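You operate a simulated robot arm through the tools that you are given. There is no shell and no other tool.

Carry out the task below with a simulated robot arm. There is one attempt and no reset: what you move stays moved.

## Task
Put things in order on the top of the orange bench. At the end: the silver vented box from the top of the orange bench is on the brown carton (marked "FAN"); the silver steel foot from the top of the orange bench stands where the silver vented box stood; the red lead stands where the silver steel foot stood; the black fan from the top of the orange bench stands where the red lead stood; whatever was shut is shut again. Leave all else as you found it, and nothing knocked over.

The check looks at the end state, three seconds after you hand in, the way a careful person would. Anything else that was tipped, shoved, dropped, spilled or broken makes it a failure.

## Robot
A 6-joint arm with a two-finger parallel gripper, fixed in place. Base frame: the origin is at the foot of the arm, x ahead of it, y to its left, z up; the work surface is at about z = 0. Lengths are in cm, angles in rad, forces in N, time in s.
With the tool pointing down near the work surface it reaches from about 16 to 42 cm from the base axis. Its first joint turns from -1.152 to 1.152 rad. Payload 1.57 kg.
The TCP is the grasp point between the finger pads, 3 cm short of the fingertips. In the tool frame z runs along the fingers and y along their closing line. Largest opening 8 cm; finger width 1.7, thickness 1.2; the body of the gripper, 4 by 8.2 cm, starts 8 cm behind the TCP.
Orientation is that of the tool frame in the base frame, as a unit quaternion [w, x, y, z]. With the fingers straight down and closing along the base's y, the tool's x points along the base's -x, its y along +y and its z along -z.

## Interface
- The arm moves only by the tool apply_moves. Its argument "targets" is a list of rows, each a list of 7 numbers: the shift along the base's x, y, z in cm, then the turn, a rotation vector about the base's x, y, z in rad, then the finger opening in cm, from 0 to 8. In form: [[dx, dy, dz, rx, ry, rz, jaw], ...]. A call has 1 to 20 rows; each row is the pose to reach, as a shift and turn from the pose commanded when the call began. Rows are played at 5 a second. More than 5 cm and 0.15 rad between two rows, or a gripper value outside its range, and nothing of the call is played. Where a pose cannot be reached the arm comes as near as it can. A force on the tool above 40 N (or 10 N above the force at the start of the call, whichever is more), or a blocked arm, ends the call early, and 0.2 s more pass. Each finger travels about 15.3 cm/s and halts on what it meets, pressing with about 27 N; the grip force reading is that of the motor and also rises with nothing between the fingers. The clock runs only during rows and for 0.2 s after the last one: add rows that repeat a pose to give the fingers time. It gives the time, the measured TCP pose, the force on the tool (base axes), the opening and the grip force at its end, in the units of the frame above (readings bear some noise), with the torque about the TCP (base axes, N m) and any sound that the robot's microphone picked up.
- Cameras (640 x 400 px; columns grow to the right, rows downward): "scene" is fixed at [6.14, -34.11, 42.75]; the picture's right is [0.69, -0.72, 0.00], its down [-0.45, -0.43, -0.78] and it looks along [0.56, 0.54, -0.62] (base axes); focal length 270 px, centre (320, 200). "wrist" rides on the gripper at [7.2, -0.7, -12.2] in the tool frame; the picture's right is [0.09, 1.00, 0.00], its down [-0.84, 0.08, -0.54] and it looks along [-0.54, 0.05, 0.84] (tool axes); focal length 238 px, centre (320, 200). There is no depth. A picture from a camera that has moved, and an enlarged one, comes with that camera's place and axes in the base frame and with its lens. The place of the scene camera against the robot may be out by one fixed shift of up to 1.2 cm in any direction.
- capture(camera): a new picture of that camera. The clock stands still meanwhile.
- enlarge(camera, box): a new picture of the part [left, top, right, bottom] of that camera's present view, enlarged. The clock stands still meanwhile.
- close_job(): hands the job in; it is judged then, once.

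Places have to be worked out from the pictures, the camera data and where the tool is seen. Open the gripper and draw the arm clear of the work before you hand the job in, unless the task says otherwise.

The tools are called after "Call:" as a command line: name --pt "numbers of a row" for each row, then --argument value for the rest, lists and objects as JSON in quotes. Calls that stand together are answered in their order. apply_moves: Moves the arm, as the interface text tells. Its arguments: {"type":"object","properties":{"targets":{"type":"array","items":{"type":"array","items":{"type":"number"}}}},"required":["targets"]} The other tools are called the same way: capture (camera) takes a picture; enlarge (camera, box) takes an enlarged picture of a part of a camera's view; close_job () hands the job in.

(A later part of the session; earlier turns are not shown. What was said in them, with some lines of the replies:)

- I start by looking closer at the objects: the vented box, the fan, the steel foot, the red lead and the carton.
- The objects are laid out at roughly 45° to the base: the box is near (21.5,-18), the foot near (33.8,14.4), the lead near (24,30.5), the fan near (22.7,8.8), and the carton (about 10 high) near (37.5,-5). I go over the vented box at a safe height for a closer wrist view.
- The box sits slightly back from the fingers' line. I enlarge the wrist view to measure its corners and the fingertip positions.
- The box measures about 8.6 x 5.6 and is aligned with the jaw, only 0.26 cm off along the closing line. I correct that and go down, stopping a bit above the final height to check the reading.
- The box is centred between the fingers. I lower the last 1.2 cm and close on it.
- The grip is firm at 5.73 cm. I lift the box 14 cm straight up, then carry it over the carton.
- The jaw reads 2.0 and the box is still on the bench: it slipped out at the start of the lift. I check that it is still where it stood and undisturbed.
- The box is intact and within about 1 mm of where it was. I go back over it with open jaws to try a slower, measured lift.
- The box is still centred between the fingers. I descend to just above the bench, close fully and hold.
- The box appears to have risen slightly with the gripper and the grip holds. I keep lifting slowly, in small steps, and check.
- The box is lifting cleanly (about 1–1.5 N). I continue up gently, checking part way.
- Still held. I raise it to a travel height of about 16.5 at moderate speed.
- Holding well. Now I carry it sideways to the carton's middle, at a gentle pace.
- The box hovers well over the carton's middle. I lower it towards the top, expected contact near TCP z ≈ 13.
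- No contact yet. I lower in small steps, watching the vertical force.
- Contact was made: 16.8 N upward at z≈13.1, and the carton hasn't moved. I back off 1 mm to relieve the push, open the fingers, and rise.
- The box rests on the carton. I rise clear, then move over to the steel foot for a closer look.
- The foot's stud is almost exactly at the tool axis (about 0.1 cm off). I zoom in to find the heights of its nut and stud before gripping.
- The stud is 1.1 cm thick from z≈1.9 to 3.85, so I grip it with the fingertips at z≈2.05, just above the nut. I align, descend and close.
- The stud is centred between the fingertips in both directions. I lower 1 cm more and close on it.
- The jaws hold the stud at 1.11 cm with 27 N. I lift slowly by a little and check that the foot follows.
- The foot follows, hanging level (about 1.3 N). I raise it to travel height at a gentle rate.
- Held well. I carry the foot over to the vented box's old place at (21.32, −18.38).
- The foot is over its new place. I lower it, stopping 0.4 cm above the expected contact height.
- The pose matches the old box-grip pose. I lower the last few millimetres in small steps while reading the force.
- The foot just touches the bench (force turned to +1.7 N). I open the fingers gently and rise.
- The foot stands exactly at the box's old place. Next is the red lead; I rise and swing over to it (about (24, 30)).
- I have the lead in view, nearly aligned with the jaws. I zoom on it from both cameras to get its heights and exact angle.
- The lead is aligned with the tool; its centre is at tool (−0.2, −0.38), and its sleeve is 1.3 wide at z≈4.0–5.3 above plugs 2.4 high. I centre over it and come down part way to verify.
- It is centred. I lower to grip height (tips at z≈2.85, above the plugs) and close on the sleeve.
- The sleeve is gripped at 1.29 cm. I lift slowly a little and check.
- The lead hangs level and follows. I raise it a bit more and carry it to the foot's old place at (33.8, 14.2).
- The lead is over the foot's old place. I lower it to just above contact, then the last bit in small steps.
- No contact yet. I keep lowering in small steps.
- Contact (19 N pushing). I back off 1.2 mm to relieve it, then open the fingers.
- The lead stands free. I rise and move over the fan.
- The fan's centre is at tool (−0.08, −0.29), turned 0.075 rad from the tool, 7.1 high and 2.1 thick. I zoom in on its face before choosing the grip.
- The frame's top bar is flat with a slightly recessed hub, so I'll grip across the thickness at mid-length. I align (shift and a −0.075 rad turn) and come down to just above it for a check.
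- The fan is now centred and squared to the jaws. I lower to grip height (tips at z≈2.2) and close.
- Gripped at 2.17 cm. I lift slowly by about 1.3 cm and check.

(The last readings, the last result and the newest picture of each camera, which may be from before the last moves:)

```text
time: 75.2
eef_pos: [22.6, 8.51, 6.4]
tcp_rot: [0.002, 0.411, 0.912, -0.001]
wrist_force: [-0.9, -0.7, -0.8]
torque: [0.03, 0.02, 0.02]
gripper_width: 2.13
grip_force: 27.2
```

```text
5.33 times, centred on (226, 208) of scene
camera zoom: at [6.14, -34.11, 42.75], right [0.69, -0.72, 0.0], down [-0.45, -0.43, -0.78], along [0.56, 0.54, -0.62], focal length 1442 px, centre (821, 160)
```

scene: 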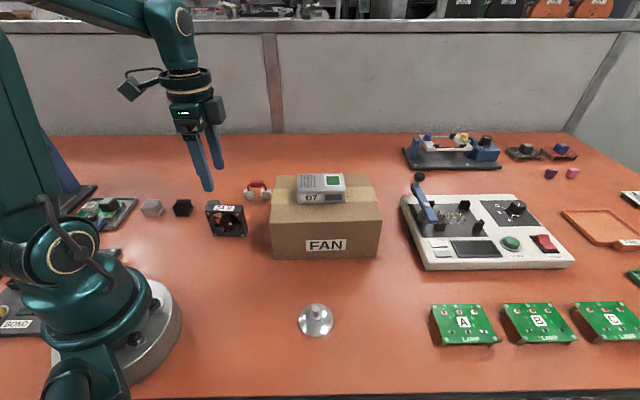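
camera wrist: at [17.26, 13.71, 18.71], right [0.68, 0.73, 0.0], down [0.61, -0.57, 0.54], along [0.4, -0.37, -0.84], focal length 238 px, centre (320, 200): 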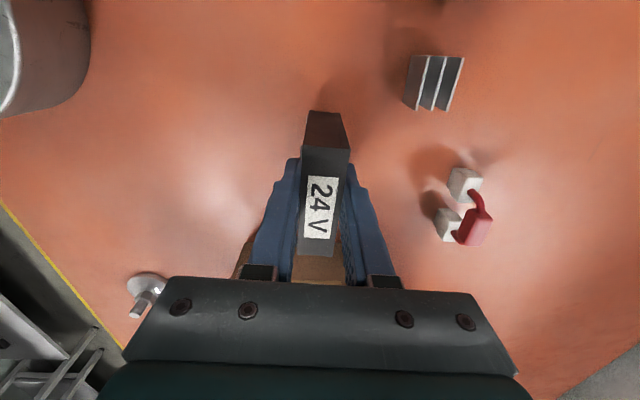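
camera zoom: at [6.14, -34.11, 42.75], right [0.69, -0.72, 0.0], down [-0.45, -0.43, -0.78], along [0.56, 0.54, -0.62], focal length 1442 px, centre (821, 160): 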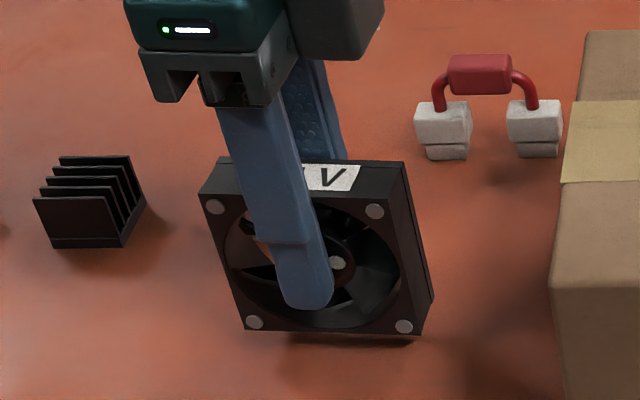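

The fan is lifted level. I raise it to clear the heatsinks (bottom at about 7 cm) and carry it to the lead's old place at (23.8, 29.8).

Call:
apply_moves --pt "0 0 0.4 0 0 0 0" --pt "0 0 1.1 0 0 0 0" --pt "0 0 2.0 0 0 0 0" --pt "0 0 2.9 0 0 0 0" --pt "0 0 3.8 0 0 0 0" --pt "0 0 4.7 0 0 0 0" --pt "0 0 5.4 0 0 0 0" --pt "0.03 0.5 5.8 0 0 0 0" --pt "0.1 1.6 6 0 0 0 0" --pt "0.22 3.5 6 0 0 0 0" --pt "0.34 5.5 6 0 0 0 0" --pt "0.46 7.5 6 0 0 0 0" --pt "0.58 9.5 6 0 0 0 0" --pt "0.7 11.5 6 0 0 0 0" --pt "0.83 13.5 6 0 0 0 0" --pt "0.95 15.5 6 0 0 0 0" --pt "1.08 17.5 6 0 0 0 0" --pt "1.2 19.5 6 0 0 0 0" --pt "1.27 20.7 6 0 0 0 0" --pt "1.31 21.28 6 0 0 0 0"

Call:
capture --camera "wrist"

Call:
capture --camera "scene"

```text
time: 79.4
eef_pos: [23.87, 29.8, 12.5]
tcp_rot: [0.0, 0.411, 0.912, -0.002]
wrist_force: [1.1, -0.5, -1.1]
torque: [-0.03, 0.02, 0.02]
gripper_width: 2.14
grip_force: 27.4
```

```text
taken
camera wrist: at [18.58, 34.99, 24.67], right [0.68, 0.73, 0.0], down [0.61, -0.57, 0.54], along [0.4, -0.37, -0.84], focal length 238 px, centre (320, 200)
```

wrist: 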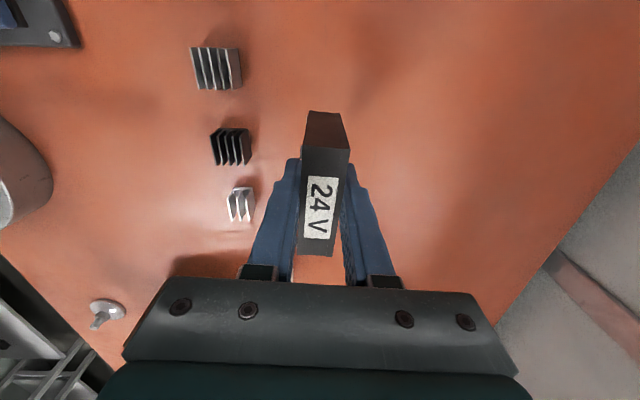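

```text
taken
```

scene: 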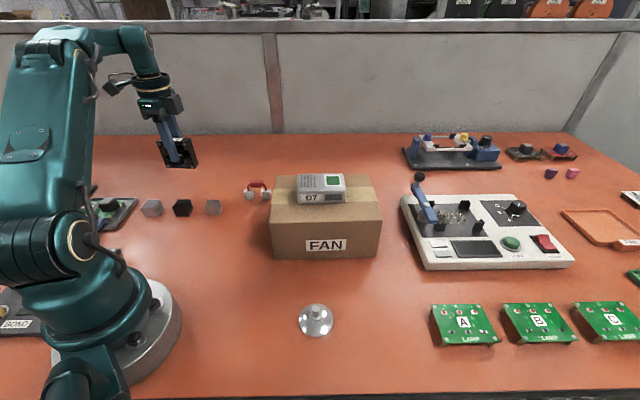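

The fan is over the lead's old place. I lower it to just above contact.

Call:
apply_moves --pt "0 0 -0.4 0 0 0 0" --pt "0 0 -1.2 0 0 0 0" --pt "0 0 -2.1 0 0 0 0" --pt "0 0 -3 0 0 0 0" --pt "0 0 -3.9 0 0 0 0" --pt "0 0 -4.8 0 0 0 0" --pt "0 0 -5.7 0 0 0 0" --pt "0 0 -6.4 0 0 0 0" --pt "0 0 -6.8 0 0 0 0" --pt "0 0 -7.0 0 0 0 0" --pt "0 0 -7.0 0 0 0 0"

Call:
apply_moves --pt "0 0 -0.08 0 0 0 0" --pt "0 0 -0.16 0 0 0 0"

Call:
enlarge --camera "scene" --box '[154, 140, 234, 200]'

```text
time: 81.8
eef_pos: [23.92, 29.64, 5.48]
tcp_rot: [0.001, 0.412, 0.911, -0.001]
wrist_force: [0.2, -0.2, -1.1]
torque: [0.02, 0.01, 0.0]
gripper_width: 2.15
grip_force: 27.3
```

```text
time: 82.4
eef_pos: [23.88, 29.83, 5.31]
tcp_rot: [0.002, 0.411, 0.912, -0.001]
wrist_force: [0.0, -0.1, 0.4]
torque: [-0.02, 0.04, -0.03]
gripper_width: 2.14
grip_force: 27.1
```

```text
6.67 times, centred on (194, 170) of scene
camera zoom: at [6.14, -34.11, 42.75], right [0.69, -0.72, 0.0], down [-0.45, -0.43, -0.78], along [0.56, 0.54, -0.62], focal length 1803 px, centre (1160, 400)
```

zoom: 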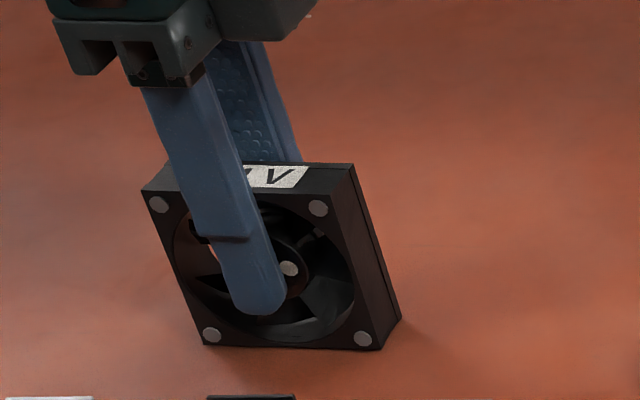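

Nearly touching. I go down a further 0.5–1 mm at a time.

Call:
apply_moves --pt "0 0 -0.06 0 0 0 0" --pt "0 0 -0.06 0 0 0 0"

Call:
apply_moves --pt "0 0 -0.05 0 0 0 0" --pt "0 0 -0.05 0 0 0 0"

```text
time: 83.0
eef_pos: [23.86, 29.82, 5.27]
tcp_rot: [0.0, 0.411, 0.912, 0.0]
wrist_force: [-0.3, 0.3, -1.3]
torque: [-0.02, -0.01, 0.0]
gripper_width: 2.14
grip_force: 27.0
```

```text
time: 83.6
eef_pos: [23.9, 29.73, 5.32]
tcp_rot: [0.0, 0.41, 0.912, 0.0]
wrist_force: [-0.4, -0.2, -0.2]
torque: [0.02, 0.01, 0.01]
gripper_width: 2.14
grip_force: 26.7
```

Call:
apply_moves --pt "0 0 -0.06 0 0 0 0" --pt "0 0 -0.06 0 0 0 0"

```text
time: 84.2
eef_pos: [23.9, 29.81, 5.25]
tcp_rot: [0.001, 0.411, 0.911, 0.0]
wrist_force: [-1.2, -2.3, 7.4]
torque: [-0.09, 0.01, 0.01]
gripper_width: 2.14
grip_force: 26.9
```

Contact now: 7.4 N upward. I ease up half a millimetre and open the fingers gently.

Call:
apply_moves --pt "0 0 0.05 0 0 0 0" --pt "0 0 0.05 0 0 0 2.3" --pt "0 0 0.05 0 0 0 2.8" --pt "0 0 0.05 0 0 0 3.6" --pt "0 0 0.05 0 0 0 4.6" --pt "0 0 0.05 0 0 0 4.6"

Call:
capture --camera "wrist"

Call:
enlarge --camera "scene" --box '[154, 140, 234, 200]'

```text
time: 85.6
eef_pos: [23.83, 29.72, 5.27]
tcp_rot: [0.001, 0.411, 0.912, 0.0]
wrist_force: [0.1, -0.1, -1.2]
torque: [0.05, 0.01, -0.01]
gripper_width: 4.59
grip_force: 0.1
```

```text
taken
camera wrist: at [18.59, 35.0, 17.4], right [0.68, 0.73, 0.0], down [0.61, -0.57, 0.54], along [0.4, -0.37, -0.84], focal length 238 px, centre (320, 200)
```

wrist: 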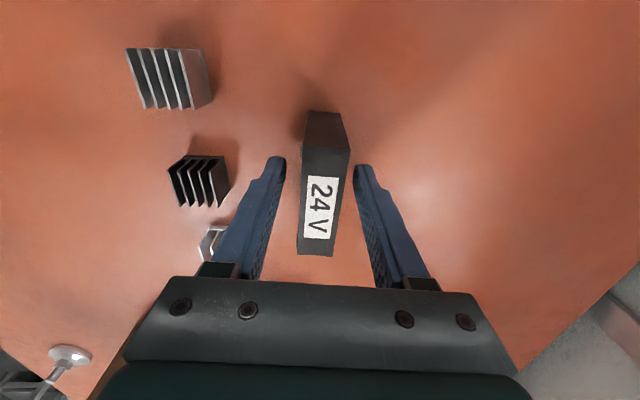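

```text
6.67 times, centred on (194, 170) of scene
camera zoom: at [6.14, -34.11, 42.75], right [0.69, -0.72, 0.0], down [-0.45, -0.43, -0.78], along [0.56, 0.54, -0.62], focal length 1803 px, centre (1160, 400)
```

zoom: 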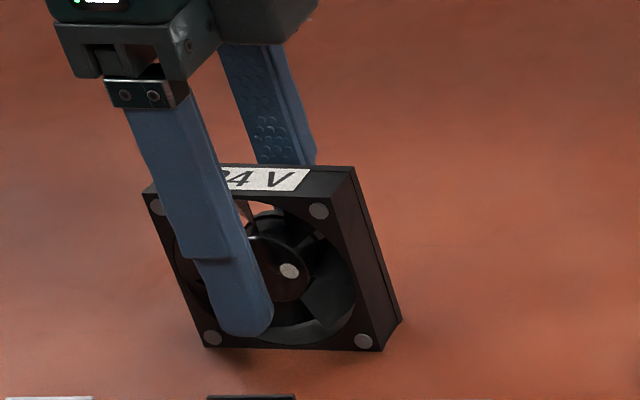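

The fan stands upright on its own. I rise straight up, then return to the start pose clear of everything.

Call:
apply_moves --pt "0 0 1 0 0 0 4.6" --pt "0 0 3 0 0 0 4.6" --pt "0 0 5.5 0 0 0 4.6" --pt "0 0 8 0 0 0 4.6" --pt "0 0 10.5 0 0 0 4.6" --pt "0 0 13 0 0 0.08 5" --pt "0.3 -1.5 15 0 0 0.16 6" --pt "0.8 -4 16.5 0 0 0.26 7" --pt "1.4 -7 17.5 0 0 0.36 8" --pt "2 -10 17.5 0 0 0.46 8" --pt "2.7 -13 17.5 0 0 0.56 8" --pt "3.3 -16 17.5 0 0 0.66 8" --pt "3.9 -19 17.5 0 0 0.74 8" --pt "4.4 -21.5 17.5 0 0 0.81 8" --pt "4.77 -22.95 17.5 0 0 0.845 8" --pt "4.77 -22.95 17.5 0 0 0.845 8"

Call:
capture --camera "scene"

Call:
capture --camera "wrist"

Call:
enlarge --camera "scene" --box '[130, 150, 290, 250]'

Call:
enlarge --camera "scene" --box '[240, 160, 400, 260]'

Call:
enlarge --camera "scene" --box '[250, 260, 410, 360]'

```text
time: 89.0
eef_pos: [28.61, 6.77, 22.65]
tcp_rot: [0.001, 0.0, 1.0, 0.0]
wrist_force: [-0.2, -0.3, -0.6]
torque: [0.0, -0.04, -0.03]
gripper_width: 8.0
grip_force: 0.0
out of reach, approached as far as the arm can: row 7
```

```text
taken
```

scene: 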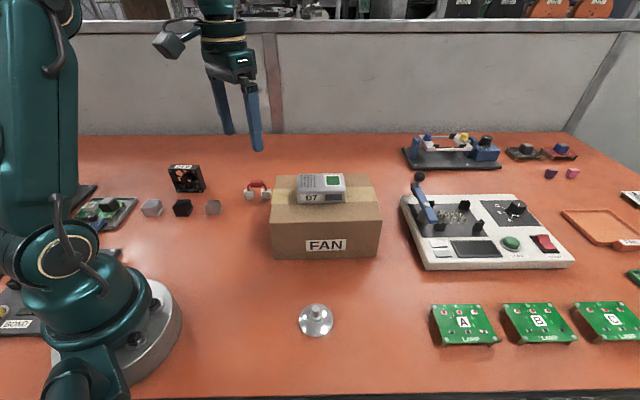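

```text
taken
camera wrist: at [21.46, 6.4, 34.91], right [-0.09, 1.0, 0.0], down [0.84, 0.08, 0.54], along [0.54, 0.05, -0.84], focal length 238 px, centre (320, 200)
```

wrist: 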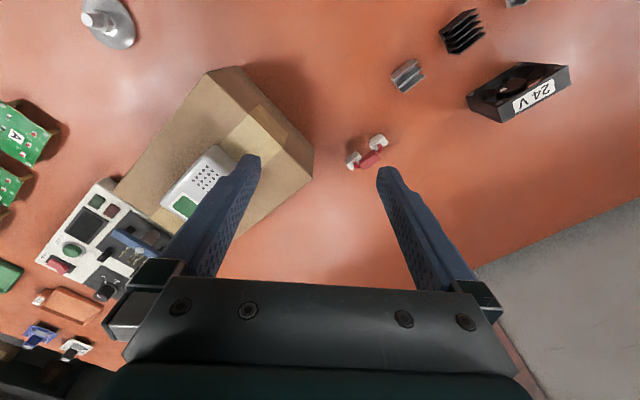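

```text
4.00 times, centred on (210, 200) of scene
camera zoom: at [6.14, -34.11, 42.75], right [0.69, -0.72, 0.0], down [-0.45, -0.43, -0.78], along [0.56, 0.54, -0.62], focal length 1082 px, centre (760, 200)
```

zoom: 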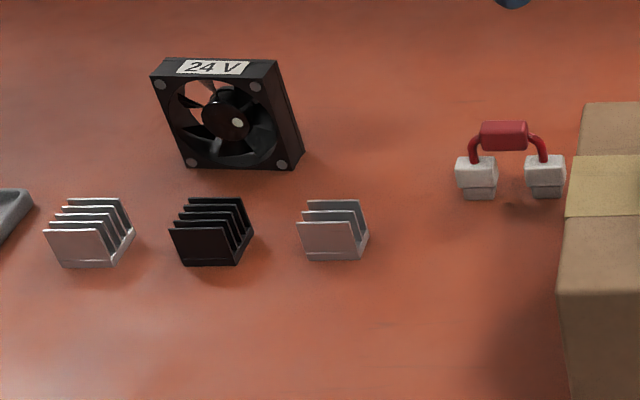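

```text
4.00 times, centred on (320, 210) of scene
camera zoom: at [6.14, -34.11, 42.75], right [0.69, -0.72, 0.0], down [-0.45, -0.43, -0.78], along [0.56, 0.54, -0.62], focal length 1082 px, centre (320, 160)
```

zoom: 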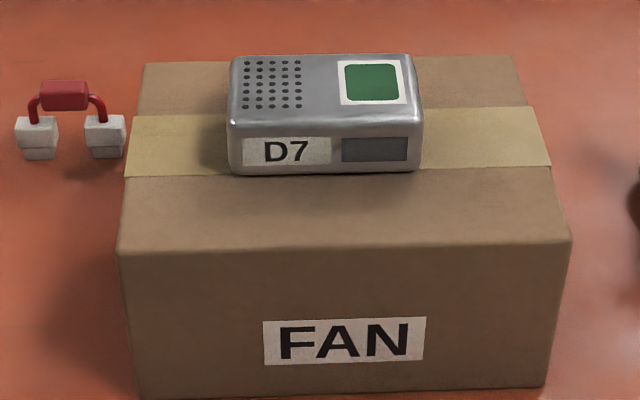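

```text
4.00 times, centred on (330, 310) of scene
camera zoom: at [6.14, -34.11, 42.75], right [0.69, -0.72, 0.0], down [-0.45, -0.43, -0.78], along [0.56, 0.54, -0.62], focal length 1082 px, centre (280, -240)
```

zoom: 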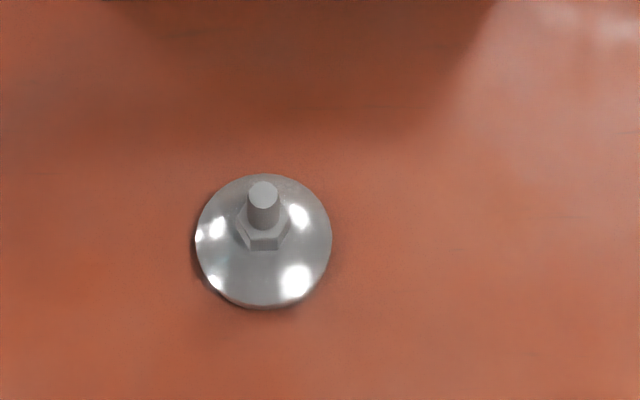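

All four moves look right and nothing else has shifted. For a final check I take the same wrist enlargement as at the start, to compare old and new positions.

Call:
enlarge --camera "wrist" --box '[290, 0, 550, 180]'

Call:
enlarge --camera "wrist" --box '[0, 0, 320, 200]'

Call:
enlarge --camera "wrist" --box '[440, 20, 600, 140]'

```text
2.22 times, centred on (420, 90) of wrist
camera zoom: at [21.46, 6.4, 34.91], right [-0.09, 1.0, 0.0], down [0.84, 0.08, 0.54], along [0.54, 0.05, -0.84], focal length 530 px, centre (98, 444)
```

zoom: 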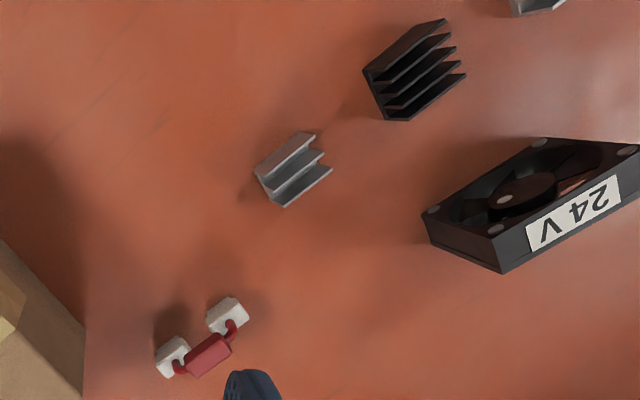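

```text
2.00 times, centred on (160, 100) of wrist
camera zoom: at [21.46, 6.4, 34.91], right [-0.09, 1.0, 0.0], down [0.84, 0.08, 0.54], along [0.54, 0.05, -0.84], focal length 477 px, centre (640, 400)
```

zoom: 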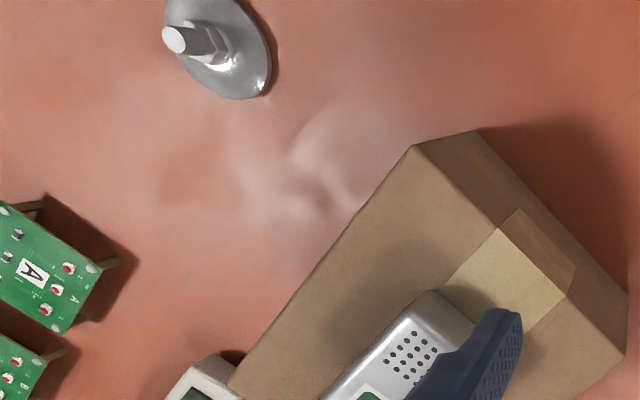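

```text
3.33 times, centred on (520, 80) of wrist
camera zoom: at [21.46, 6.4, 34.91], right [-0.09, 1.0, 0.0], down [0.84, 0.08, 0.54], along [0.54, 0.05, -0.84], focal length 794 px, centre (-347, 600)
```

zoom: 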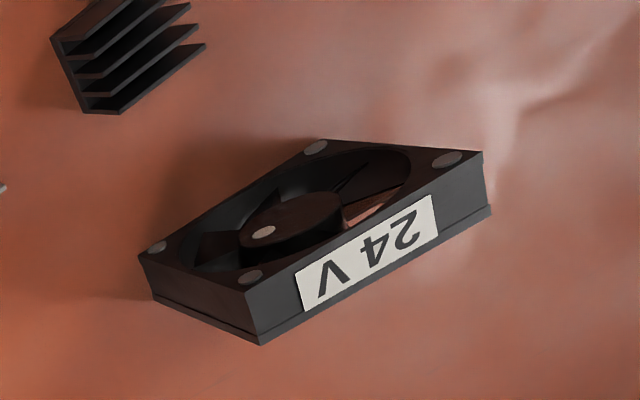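

Compared with the first pictures, each item is within about 0.3 cm of its target:

- The vented box is on the carton.
- The foot is at the box's old place.
- The lead is at the foot's old place.
- The fan is at the lead's old place.

Everything stands upright, nothing was opened, and the arm is clear with the jaws open, so I hand in the job.

Call:
close_job

```text
The job is handed in.
```

I finished the rearrangement and handed the job in; the result of the check isn't back yet. In the final pictures each item stands upright within about 0.3 cm of its target:

- **Silver vented box:** it sits near the middle of the brown "FAN" carton. The carton did not move.
- **Silver steel foot:** it stands where the vented box stood.
- **Red lead:** it stands where the steel foot stood.
- **Black fan:** it stands where the red lead stood.

On the first try the vented box slipped out of the gripper. It moved only about 1 mm and was not tipped or dropped, and a slower second lift held.

Nothing was opened, so nothing needed shutting. In the final pictures nothing else had moved or tipped. The gripper is open and the arm is back at its start pose, clear of the bench.
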